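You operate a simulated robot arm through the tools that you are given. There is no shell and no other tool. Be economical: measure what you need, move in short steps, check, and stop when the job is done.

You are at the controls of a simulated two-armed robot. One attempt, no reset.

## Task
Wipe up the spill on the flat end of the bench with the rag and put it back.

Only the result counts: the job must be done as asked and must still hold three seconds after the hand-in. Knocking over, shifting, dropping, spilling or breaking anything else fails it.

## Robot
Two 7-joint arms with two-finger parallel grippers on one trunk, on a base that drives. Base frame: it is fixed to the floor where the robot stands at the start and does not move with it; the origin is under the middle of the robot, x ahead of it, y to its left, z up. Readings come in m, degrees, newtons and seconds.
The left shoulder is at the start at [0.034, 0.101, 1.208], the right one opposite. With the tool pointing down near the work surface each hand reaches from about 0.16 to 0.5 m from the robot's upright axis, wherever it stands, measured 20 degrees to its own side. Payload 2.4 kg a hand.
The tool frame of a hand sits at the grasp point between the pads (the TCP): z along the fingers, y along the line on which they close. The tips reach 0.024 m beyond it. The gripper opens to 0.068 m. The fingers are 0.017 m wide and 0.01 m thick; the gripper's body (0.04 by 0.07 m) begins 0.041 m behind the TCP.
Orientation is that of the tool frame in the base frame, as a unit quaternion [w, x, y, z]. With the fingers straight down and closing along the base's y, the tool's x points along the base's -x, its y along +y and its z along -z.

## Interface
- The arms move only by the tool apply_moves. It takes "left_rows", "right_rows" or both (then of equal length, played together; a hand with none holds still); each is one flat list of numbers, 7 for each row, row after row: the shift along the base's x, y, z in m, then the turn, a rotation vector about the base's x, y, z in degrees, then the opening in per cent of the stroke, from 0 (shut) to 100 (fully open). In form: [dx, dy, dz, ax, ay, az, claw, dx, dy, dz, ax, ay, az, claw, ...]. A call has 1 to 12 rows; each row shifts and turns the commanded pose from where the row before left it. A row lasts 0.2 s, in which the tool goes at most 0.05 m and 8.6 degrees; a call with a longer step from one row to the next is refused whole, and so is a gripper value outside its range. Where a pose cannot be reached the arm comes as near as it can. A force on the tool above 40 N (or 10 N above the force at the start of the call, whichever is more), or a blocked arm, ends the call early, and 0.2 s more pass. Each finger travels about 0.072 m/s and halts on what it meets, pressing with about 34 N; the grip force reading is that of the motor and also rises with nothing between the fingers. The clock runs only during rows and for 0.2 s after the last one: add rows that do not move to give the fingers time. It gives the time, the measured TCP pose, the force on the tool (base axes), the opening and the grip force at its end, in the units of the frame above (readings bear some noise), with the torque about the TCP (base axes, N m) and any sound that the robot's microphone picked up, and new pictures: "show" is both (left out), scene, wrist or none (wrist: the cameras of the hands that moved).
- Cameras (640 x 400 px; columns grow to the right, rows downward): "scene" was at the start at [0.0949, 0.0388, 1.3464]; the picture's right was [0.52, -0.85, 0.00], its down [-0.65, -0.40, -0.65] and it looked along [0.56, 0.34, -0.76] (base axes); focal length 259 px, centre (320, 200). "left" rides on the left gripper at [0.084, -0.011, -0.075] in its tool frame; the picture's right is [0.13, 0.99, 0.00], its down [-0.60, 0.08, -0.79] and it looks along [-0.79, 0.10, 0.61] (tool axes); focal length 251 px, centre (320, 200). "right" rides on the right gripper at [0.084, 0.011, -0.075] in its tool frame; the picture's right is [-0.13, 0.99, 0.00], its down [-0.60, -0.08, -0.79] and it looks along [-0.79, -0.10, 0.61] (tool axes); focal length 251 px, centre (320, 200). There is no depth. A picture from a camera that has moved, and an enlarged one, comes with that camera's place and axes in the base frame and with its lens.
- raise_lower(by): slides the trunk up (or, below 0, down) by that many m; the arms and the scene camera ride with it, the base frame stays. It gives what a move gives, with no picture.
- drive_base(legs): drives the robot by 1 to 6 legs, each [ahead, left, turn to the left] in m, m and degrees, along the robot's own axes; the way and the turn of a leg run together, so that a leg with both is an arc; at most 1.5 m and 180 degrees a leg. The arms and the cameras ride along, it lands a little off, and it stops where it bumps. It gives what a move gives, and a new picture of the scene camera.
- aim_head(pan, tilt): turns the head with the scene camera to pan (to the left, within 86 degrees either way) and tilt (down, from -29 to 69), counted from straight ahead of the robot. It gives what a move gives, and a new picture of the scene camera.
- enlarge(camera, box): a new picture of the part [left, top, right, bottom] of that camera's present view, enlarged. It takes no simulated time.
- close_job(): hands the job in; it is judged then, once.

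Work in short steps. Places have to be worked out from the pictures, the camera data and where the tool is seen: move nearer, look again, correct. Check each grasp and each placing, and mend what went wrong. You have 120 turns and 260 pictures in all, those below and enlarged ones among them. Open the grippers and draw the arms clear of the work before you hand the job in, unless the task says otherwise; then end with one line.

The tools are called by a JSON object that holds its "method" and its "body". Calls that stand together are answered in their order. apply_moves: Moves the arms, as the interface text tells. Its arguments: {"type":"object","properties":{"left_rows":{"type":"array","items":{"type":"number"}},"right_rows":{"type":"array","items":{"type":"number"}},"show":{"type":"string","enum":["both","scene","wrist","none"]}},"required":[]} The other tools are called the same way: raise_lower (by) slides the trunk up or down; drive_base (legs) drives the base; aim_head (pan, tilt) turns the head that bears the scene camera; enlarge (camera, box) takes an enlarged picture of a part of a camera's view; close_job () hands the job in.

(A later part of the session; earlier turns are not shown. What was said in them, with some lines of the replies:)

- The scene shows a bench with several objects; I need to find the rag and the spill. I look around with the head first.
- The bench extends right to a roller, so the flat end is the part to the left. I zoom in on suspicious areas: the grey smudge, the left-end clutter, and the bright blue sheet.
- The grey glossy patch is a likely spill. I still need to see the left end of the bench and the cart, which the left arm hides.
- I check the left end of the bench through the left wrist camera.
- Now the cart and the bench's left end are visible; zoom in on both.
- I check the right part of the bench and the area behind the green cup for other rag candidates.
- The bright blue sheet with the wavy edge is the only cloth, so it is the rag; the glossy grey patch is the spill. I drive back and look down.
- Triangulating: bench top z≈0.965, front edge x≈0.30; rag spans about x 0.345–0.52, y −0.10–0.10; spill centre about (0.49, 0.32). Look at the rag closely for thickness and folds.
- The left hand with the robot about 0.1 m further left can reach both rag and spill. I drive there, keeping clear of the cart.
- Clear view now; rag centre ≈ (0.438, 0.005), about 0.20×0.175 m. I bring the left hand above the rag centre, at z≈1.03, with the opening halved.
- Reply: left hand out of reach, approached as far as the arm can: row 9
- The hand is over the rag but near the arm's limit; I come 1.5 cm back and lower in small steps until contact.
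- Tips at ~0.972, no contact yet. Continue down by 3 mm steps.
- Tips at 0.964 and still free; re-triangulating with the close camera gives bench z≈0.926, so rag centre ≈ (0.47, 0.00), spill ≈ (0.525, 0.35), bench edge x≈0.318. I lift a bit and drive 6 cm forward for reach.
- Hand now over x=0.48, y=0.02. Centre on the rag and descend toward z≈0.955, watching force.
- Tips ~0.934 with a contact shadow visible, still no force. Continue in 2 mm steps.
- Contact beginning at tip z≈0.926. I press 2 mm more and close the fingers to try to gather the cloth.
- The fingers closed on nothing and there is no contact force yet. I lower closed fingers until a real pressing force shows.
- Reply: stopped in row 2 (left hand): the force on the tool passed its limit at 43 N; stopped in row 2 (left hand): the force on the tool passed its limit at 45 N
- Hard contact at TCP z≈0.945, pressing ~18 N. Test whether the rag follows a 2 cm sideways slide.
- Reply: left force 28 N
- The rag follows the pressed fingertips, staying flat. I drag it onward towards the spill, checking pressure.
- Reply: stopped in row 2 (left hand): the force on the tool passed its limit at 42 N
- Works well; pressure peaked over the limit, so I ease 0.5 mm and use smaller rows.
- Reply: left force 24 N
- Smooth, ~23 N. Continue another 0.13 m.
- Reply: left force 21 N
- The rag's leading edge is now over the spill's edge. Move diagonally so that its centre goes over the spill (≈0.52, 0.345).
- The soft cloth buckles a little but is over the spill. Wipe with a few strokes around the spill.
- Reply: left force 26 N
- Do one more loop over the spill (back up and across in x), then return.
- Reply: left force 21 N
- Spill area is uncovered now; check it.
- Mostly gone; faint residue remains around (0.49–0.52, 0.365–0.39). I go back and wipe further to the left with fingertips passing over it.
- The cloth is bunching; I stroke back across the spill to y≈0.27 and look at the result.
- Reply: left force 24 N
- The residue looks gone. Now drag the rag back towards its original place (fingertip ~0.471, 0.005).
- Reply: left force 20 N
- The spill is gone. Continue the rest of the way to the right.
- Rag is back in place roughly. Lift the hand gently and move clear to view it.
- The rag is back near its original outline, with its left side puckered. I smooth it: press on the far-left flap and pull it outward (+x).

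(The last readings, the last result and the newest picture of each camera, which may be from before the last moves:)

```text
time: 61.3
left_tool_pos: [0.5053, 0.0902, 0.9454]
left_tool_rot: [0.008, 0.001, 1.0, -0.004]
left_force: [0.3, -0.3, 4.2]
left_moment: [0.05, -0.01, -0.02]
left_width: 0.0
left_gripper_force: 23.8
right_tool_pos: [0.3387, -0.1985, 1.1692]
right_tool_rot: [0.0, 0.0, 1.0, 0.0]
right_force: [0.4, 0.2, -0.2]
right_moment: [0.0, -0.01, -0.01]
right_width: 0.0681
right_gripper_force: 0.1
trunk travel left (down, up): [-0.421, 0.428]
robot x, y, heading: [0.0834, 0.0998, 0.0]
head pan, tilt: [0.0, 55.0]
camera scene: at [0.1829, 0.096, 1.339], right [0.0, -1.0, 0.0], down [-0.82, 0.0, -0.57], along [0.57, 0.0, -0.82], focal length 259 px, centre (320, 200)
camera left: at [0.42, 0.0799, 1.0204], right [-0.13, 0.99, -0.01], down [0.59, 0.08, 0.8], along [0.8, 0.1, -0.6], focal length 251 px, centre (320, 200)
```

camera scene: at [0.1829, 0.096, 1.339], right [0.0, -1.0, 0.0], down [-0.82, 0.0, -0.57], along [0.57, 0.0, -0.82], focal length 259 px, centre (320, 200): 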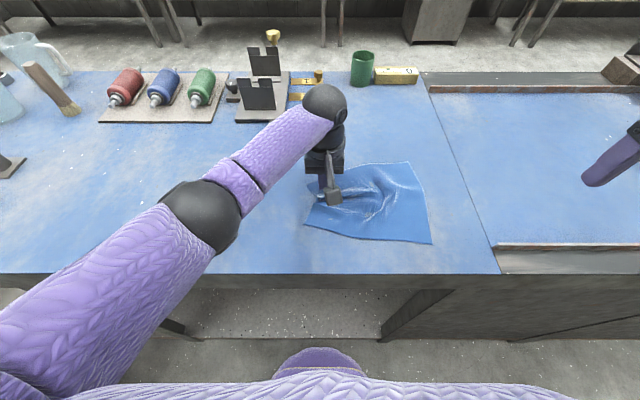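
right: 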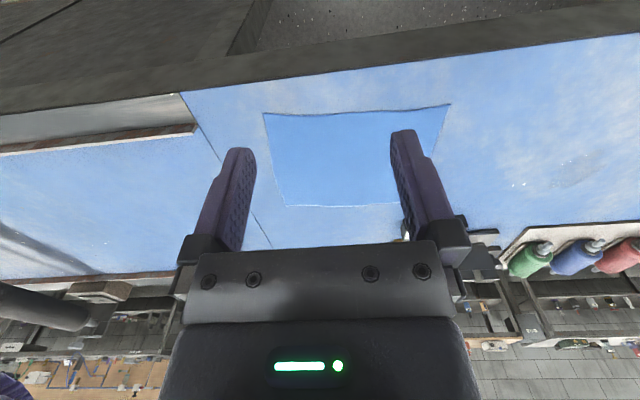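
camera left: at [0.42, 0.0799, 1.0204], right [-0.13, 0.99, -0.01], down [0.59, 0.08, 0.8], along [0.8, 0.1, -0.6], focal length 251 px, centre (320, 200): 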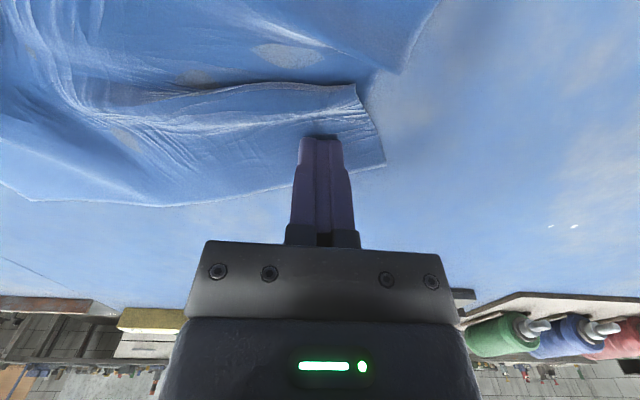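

Right on the flap, 4 N. Press slightly more and pull +x 4 cm, then lift.

{"method": "apply_moves", "body": {"left_rows": [0, 0, -0.0012, 0, 0, 0, 0, 0.008, 0.002, 0, 0, 0, 0, 0, 0.01, 0.002, 0, 0, 0, 0, 0, 0.01, 0.002, 0, 0, 0, 0, 0, 0.01, 0.002, 0, 0, 0, 0, 0, 0, 0, 0.01, 0, 0, 0, 0, 0, 0, 0.03, 0, 0, 0, 0, -0.03, 0, 0.01, 0, 0, 0, 0, -0.04, 0.01, 0.02, 0, 0, 0, 0, -0.04, 0.01, 0, 0, 0, 0, 0]}}

```text
time: 63.5
left_tool_pos: [0.4311, 0.1189, 1.0158]
left_tool_rot: [0.007, 0.001, 1.0, -0.002]
left_force: [0.8, 0.4, -0.7]
left_moment: [-0.03, -0.01, 0.03]
left_width: 0.0001
left_gripper_force: 23.6
right_tool_pos: [0.3393, -0.1978, 1.1698]
right_tool_rot: [0.0, 0.0, 1.0, 0.0]
right_force: [0.4, 0.0, 0.0]
right_moment: [0.01, 0.01, 0.0]
right_width: 0.068
right_gripper_force: 0.0
trunk travel left (down, up): [-0.421, 0.428]
robot x, y, heading: [0.084, 0.1002, -0.0]
head pan, tilt: [0.0, 55.0]
camera scene: at [0.183, 0.0962, 1.339], right [0.0, -1.0, 0.0], down [-0.82, 0.0, -0.57], along [0.57, 0.0, -0.82], focal length 259 px, centre (320, 200)
camera left: at [0.3469, 0.1082, 1.09], right [-0.13, 0.99, -0.01], down [0.59, 0.08, 0.8], along [0.79, 0.1, -0.6], focal length 251 px, centre (320, 200)
```

scene: 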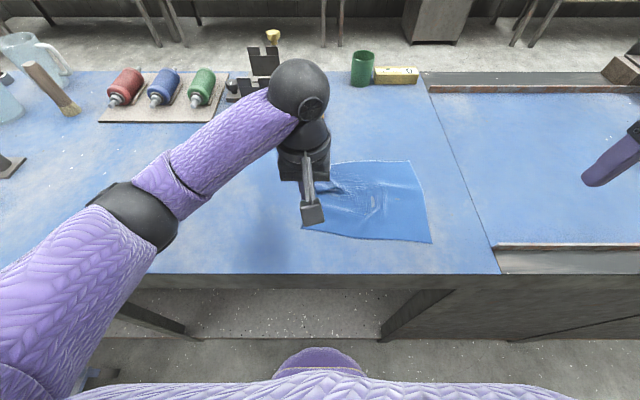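
left: 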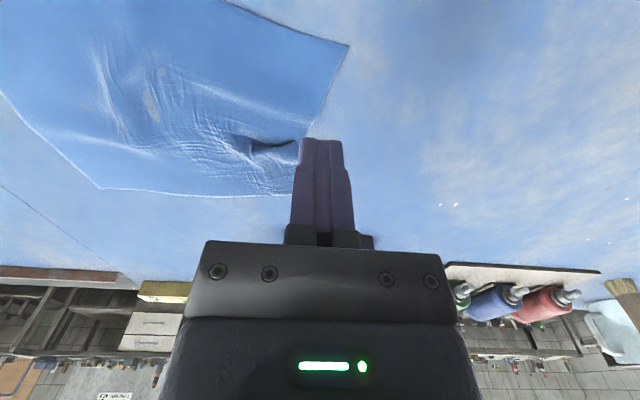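

The fold opened well. Now do the same at the near-left corner: press at about (0.425, 0.092) and pull −x 2.5 cm.

{"method": "apply_moves", "body": {"left_rows": [-0.006, -0.025, 0, 0, 0, 0, 0, 0, 0, -0.04, 0, 0, 0, 0, 0, 0, -0.022, 0, 0, 0, 0, 0, 0, -0.008, 0, 0, 0, 0, 0, 0, -0.0015, 0, 0, 0, 0, -0.008, 0.002, 0, 0, 0, 0, 0, -0.01, 0.002, 0, 0, 0, 0, 0, -0.009, 0.002, 0, 0, 0, 0, 0, 0, 0, 0.01, 0, 0, 0, 0, 0, 0, 0.04, 0, 0, 0, 0, -0.02, 0.04, 0.02, 0, 0, 0, 0, 0, 0.045, 0.02, 0, 0, 0, 0]}}

{"method": "apply_moves", "body": {"left_rows": [-0.02, 0.045, 0.01, 0, 0, 0, 50, -0.02, 0.045, 0.01, 0, 0, 0, 100, -0.02, 0.03, 0.02, 0, 0, 0, 100, -0.02, 0, 0.02, 0, 0, 0, 100], "show": "scene"}}

{"method": "enlarge", "body": {"camera": "scene", "box": [280, 140, 480, 265]}}

{"method": "enlarge", "body": {"camera": "scene", "box": [100, 110, 320, 250]}}

```text
time: 65.0
left_tool_pos: [0.4164, 0.0955, 0.9461]
left_tool_rot: [0.011, 0.002, 1.0, -0.006]
left_force: [-0.7, 1.1, 17.2]
left_moment: [0.1, 0.09, 0.02]
left_width: 0.0001
left_gripper_force: 23.5
right_tool_pos: [0.3392, -0.1974, 1.1684]
right_tool_rot: [0.0, 0.0, 1.0, -0.001]
right_force: [-0.8, -0.6, 0.6]
right_moment: [0.01, 0.03, -0.04]
right_width: 0.068
right_gripper_force: 0.0
trunk travel left (down, up): [-0.421, 0.428]
robot x, y, heading: [0.0835, 0.0967, 0.2]
head pan, tilt: [0.0, 55.0]
stopped in row 7 (left hand): the force on the tool passed its limit at 41 N (the readings are from after the stop); the commanded pose is now the measured one
camera scene: at [0.1824, 0.0961, 1.3389], right [0.0, -1.0, 0.0], down [-0.82, 0.0, -0.57], along [0.57, 0.0, -0.82], focal length 259 px, centre (320, 200)
camera left: at [0.3314, 0.085, 1.0197], right [-0.12, 0.99, -0.02], down [0.59, 0.09, 0.81], along [0.8, 0.09, -0.59], focal length 251 px, centre (320, 200)
```

scene: 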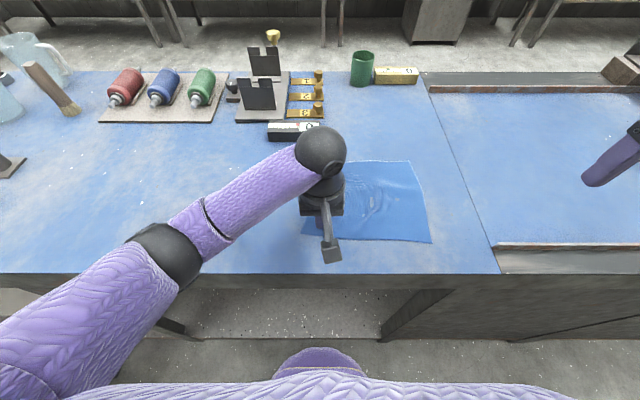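
left: 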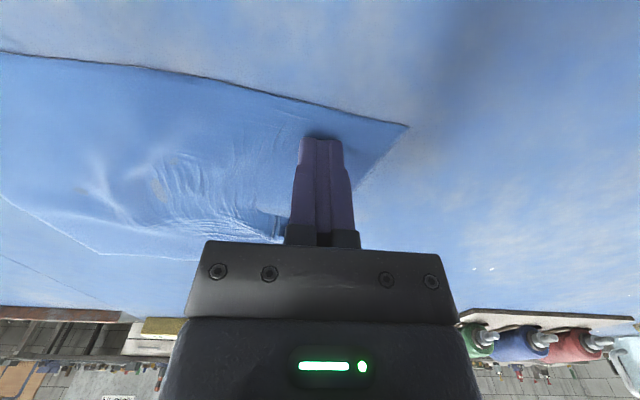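

```text
refused: row 1 steps farther than a row can; nothing moved
```

```text
3.20 times, centred on (380, 202) of scene
camera zoom: at [0.1824, 0.0961, 1.3389], right [0.0, -1.0, 0.0], down [-0.82, 0.0, -0.57], along [0.57, 0.0, -0.82], focal length 829 px, centre (128, 192)
```

zoom: 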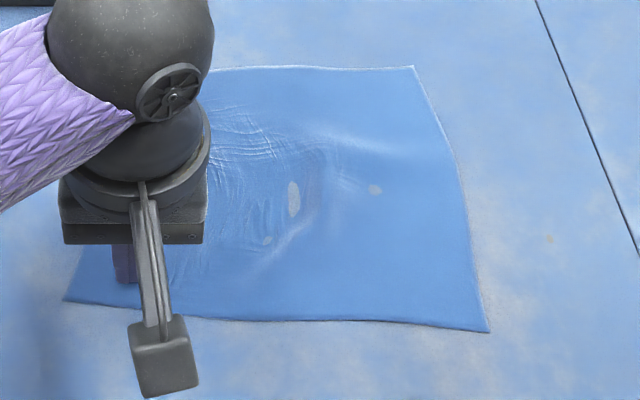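

```text
2.86 times, centred on (210, 180) of scene
camera zoom: at [0.1824, 0.0961, 1.3389], right [0.0, -1.0, 0.0], down [-0.82, 0.0, -0.57], along [0.57, 0.0, -0.82], focal length 740 px, centre (634, 257)
```

zoom: 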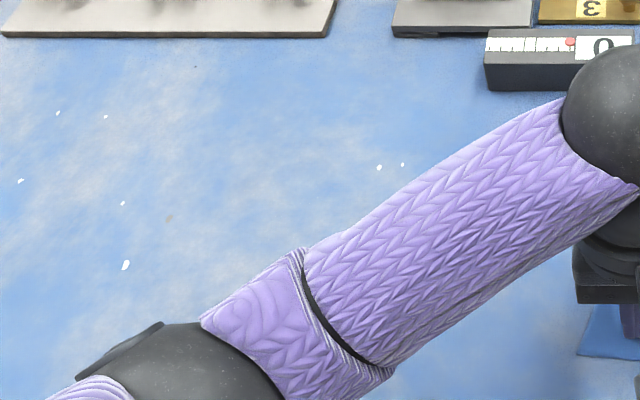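

Nearly flat. Pull a last 1 cm in −x, lift, and move to the rag's centre to nudge the whole rag ~1 cm right/back into its original outline.

{"method": "apply_moves", "body": {"left_rows": [-0.006, 0, 0.0004, 0, 0, 0, 0, -0.004, 0, 0, 0, 0, 0, 0, 0, 0, 0.01, 0, 0, 0, 0, 0, 0, 0.03, 0, 0, 0, 0, 0.03, -0.038, 0, 0, 0, 0, 0, 0.03, -0.038, 0, 0, 0, 0, 0, 0, -0.015, -0.02, 0, 0, 0, 0, 0, 0, -0.014, 0, 0, 0, 0, 0, 0, -0.005, 0, 0, 0, 0]}}

```text
time: 67.0
left_tool_pos: [0.4686, 0.005, 0.9457]
left_tool_rot: [0.01, 0.002, 1.0, -0.005]
left_force: [0.9, 0.5, -0.3]
left_moment: [0.0, 0.01, -0.03]
left_width: 0.0001
left_gripper_force: 24.0
right_tool_pos: [0.3403, -0.1976, 1.1687]
right_tool_rot: [0.0, -0.001, 1.0, 0.001]
right_force: [0.2, -0.4, 0.7]
right_moment: [0.0, 0.02, 0.02]
right_width: 0.0682
right_gripper_force: 0.1
trunk travel left (down, up): [-0.421, 0.428]
robot x, y, heading: [0.0855, 0.0999, 0.7]
head pan, tilt: [0.0, 55.0]
camera scene: at [0.1835, 0.096, 1.3389], right [0.0, -1.0, 0.0], down [-0.82, 0.0, -0.57], along [0.57, 0.0, -0.82], focal length 259 px, centre (320, 200)
camera left: at [0.3821, -0.0058, 1.0202], right [-0.13, 0.99, -0.01], down [0.59, 0.09, 0.8], along [0.8, 0.09, -0.59], focal length 251 px, centre (320, 200)
```

scene: 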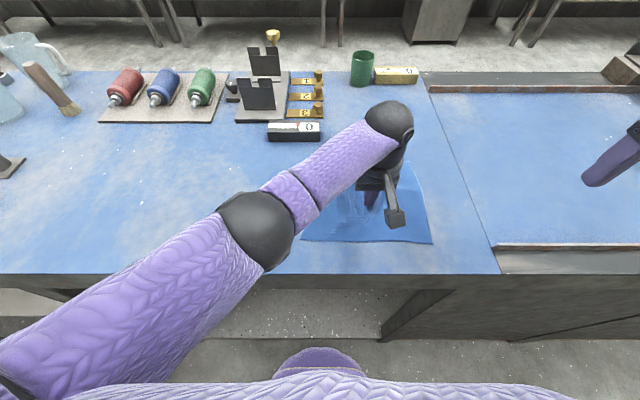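
left: 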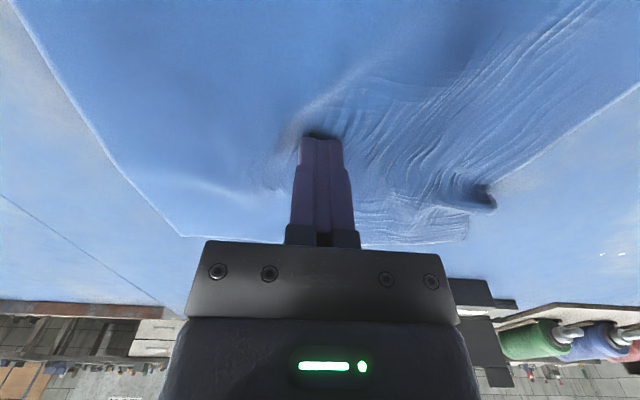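

Press lightly and nudge by about (−0.006, −0.012), then lift, open and withdraw.

{"method": "apply_moves", "body": {"left_rows": [0, 0, -0.002, 0, 0, 0, 0, -0.003, -0.006, 0, 0, 0, 0, 0, -0.003, -0.006, 0, 0, 0, 0, 0, 0, 0, 0.01, 0, 0, 0, 0, 0, 0, 0.04, 0, 0, 0, 0, -0.015, 0.03, 0.03, 0, 0, 0, 0, -0.02, 0.04, 0.01, 0, 0, 0, 0, -0.02, 0.04, 0.01, 0, 0, 0, 50, -0.02, 0.04, 0.01, 0, 0, 0, 100, -0.02, 0.04, 0.01, 0, 0, 0, 100, -0.02, 0.04, 0.01, 0, 0, 0, 100], "show": "scene"}}

{"method": "enlarge", "body": {"camera": "scene", "box": [280, 140, 480, 265]}}

```text
time: 69.4
left_tool_pos: [0.3458, 0.2215, 1.0737]
left_tool_rot: [0.011, 0.002, 1.0, -0.006]
left_force: [-0.4, -0.1, 0.5]
left_moment: [-0.03, 0.0, 0.0]
left_width: 0.0679
left_gripper_force: 0.1
right_tool_pos: [0.34, -0.1978, 1.1695]
right_tool_rot: [0.0, -0.001, 1.0, -0.001]
right_force: [-1.3, 0.1, 0.1]
right_moment: [0.0, 0.0, -0.03]
right_width: 0.0678
right_gripper_force: 0.1
trunk travel left (down, up): [-0.421, 0.428]
robot x, y, heading: [0.0785, 0.0993, 0.2]
head pan, tilt: [0.0, 55.0]
camera scene: at [0.1831, 0.0965, 1.339], right [0.0, -1.0, 0.0], down [-0.82, 0.0, -0.57], along [0.57, 0.0, -0.82], focal length 259 px, centre (320, 200)
```

scene: 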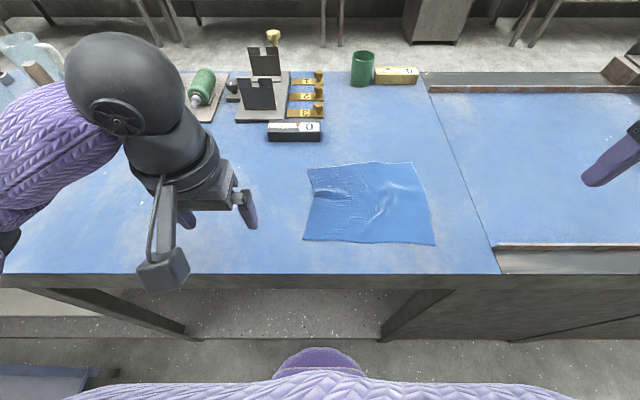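

```text
3.20 times, centred on (380, 202) of scene
camera zoom: at [0.1831, 0.0965, 1.339], right [0.0, -1.0, 0.0], down [-0.82, 0.0, -0.57], along [0.57, 0.0, -0.82], focal length 829 px, centre (128, 192)
```

zoom: 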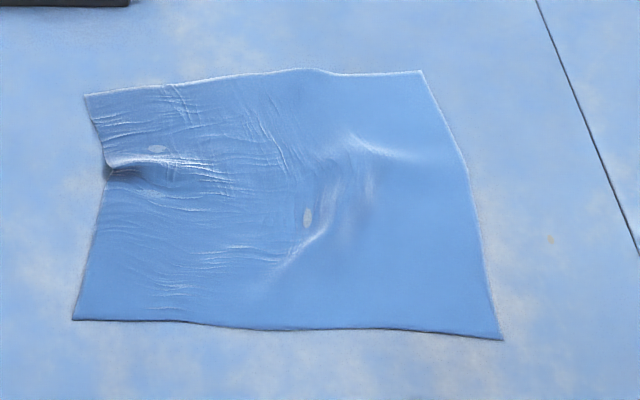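

The rag is flat and within about a centimetre of its original place. I back the robot off and take a last look at the spill area.

{"method": "drive_base", "body": {"legs": [[-0.2, 0, 0]]}}

{"method": "enlarge", "body": {"camera": "scene", "box": [80, 70, 440, 230]}}

```text
time: 71.0
left_tool_pos: [0.1453, 0.2222, 1.0742]
left_tool_rot: [0.01, 0.001, 1.0, -0.007]
left_force: [-0.3, 0.0, 0.5]
left_moment: [-0.01, 0.01, -0.04]
left_width: 0.0682
left_gripper_force: 0.0
right_tool_pos: [0.14, -0.1979, 1.1681]
right_tool_rot: [0.002, -0.002, 1.0, 0.0]
right_force: [0.9, -0.3, 0.6]
right_moment: [0.0, -0.01, 0.0]
right_width: 0.068
right_gripper_force: 0.2
trunk travel left (down, up): [-0.421, 0.428]
robot x, y, heading: [-0.1182, 0.0995, -0.2]
head pan, tilt: [0.0, 55.0]
camera scene: at [-0.017, 0.0959, 1.339], right [0.0, -1.0, 0.0], down [-0.82, 0.0, -0.57], along [0.57, 0.0, -0.82], focal length 259 px, centre (320, 200)
```

scene: 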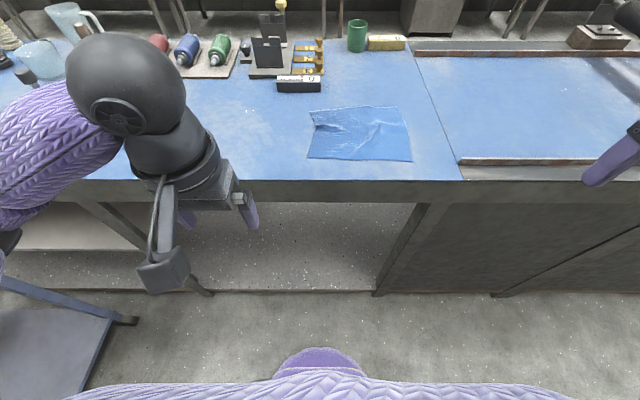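

```text
1.78 times, centred on (260, 150) of scene
camera zoom: at [-0.017, 0.0959, 1.339], right [0.0, -1.0, 0.0], down [-0.82, 0.0, -0.57], along [0.57, 0.0, -0.82], focal length 460 px, centre (427, 289)
```

zoom: 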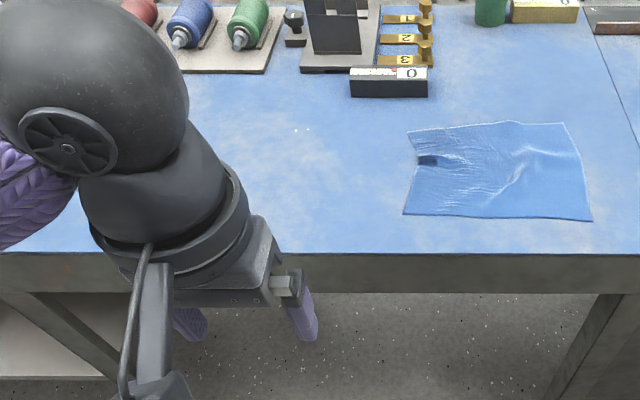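

The spill spot was in clear view earlier and was clean. The rag is back in place, both grippers are open and the arms are clear of the bench, so I hand the job in.

{"method": "close_job", "body": {}}

```text
The job is handed in.
```

I wiped up the spill and slid the rag back flat, within about a centimetre of where it was, though slightly creased; nothing else was touched, and I've handed the job in.
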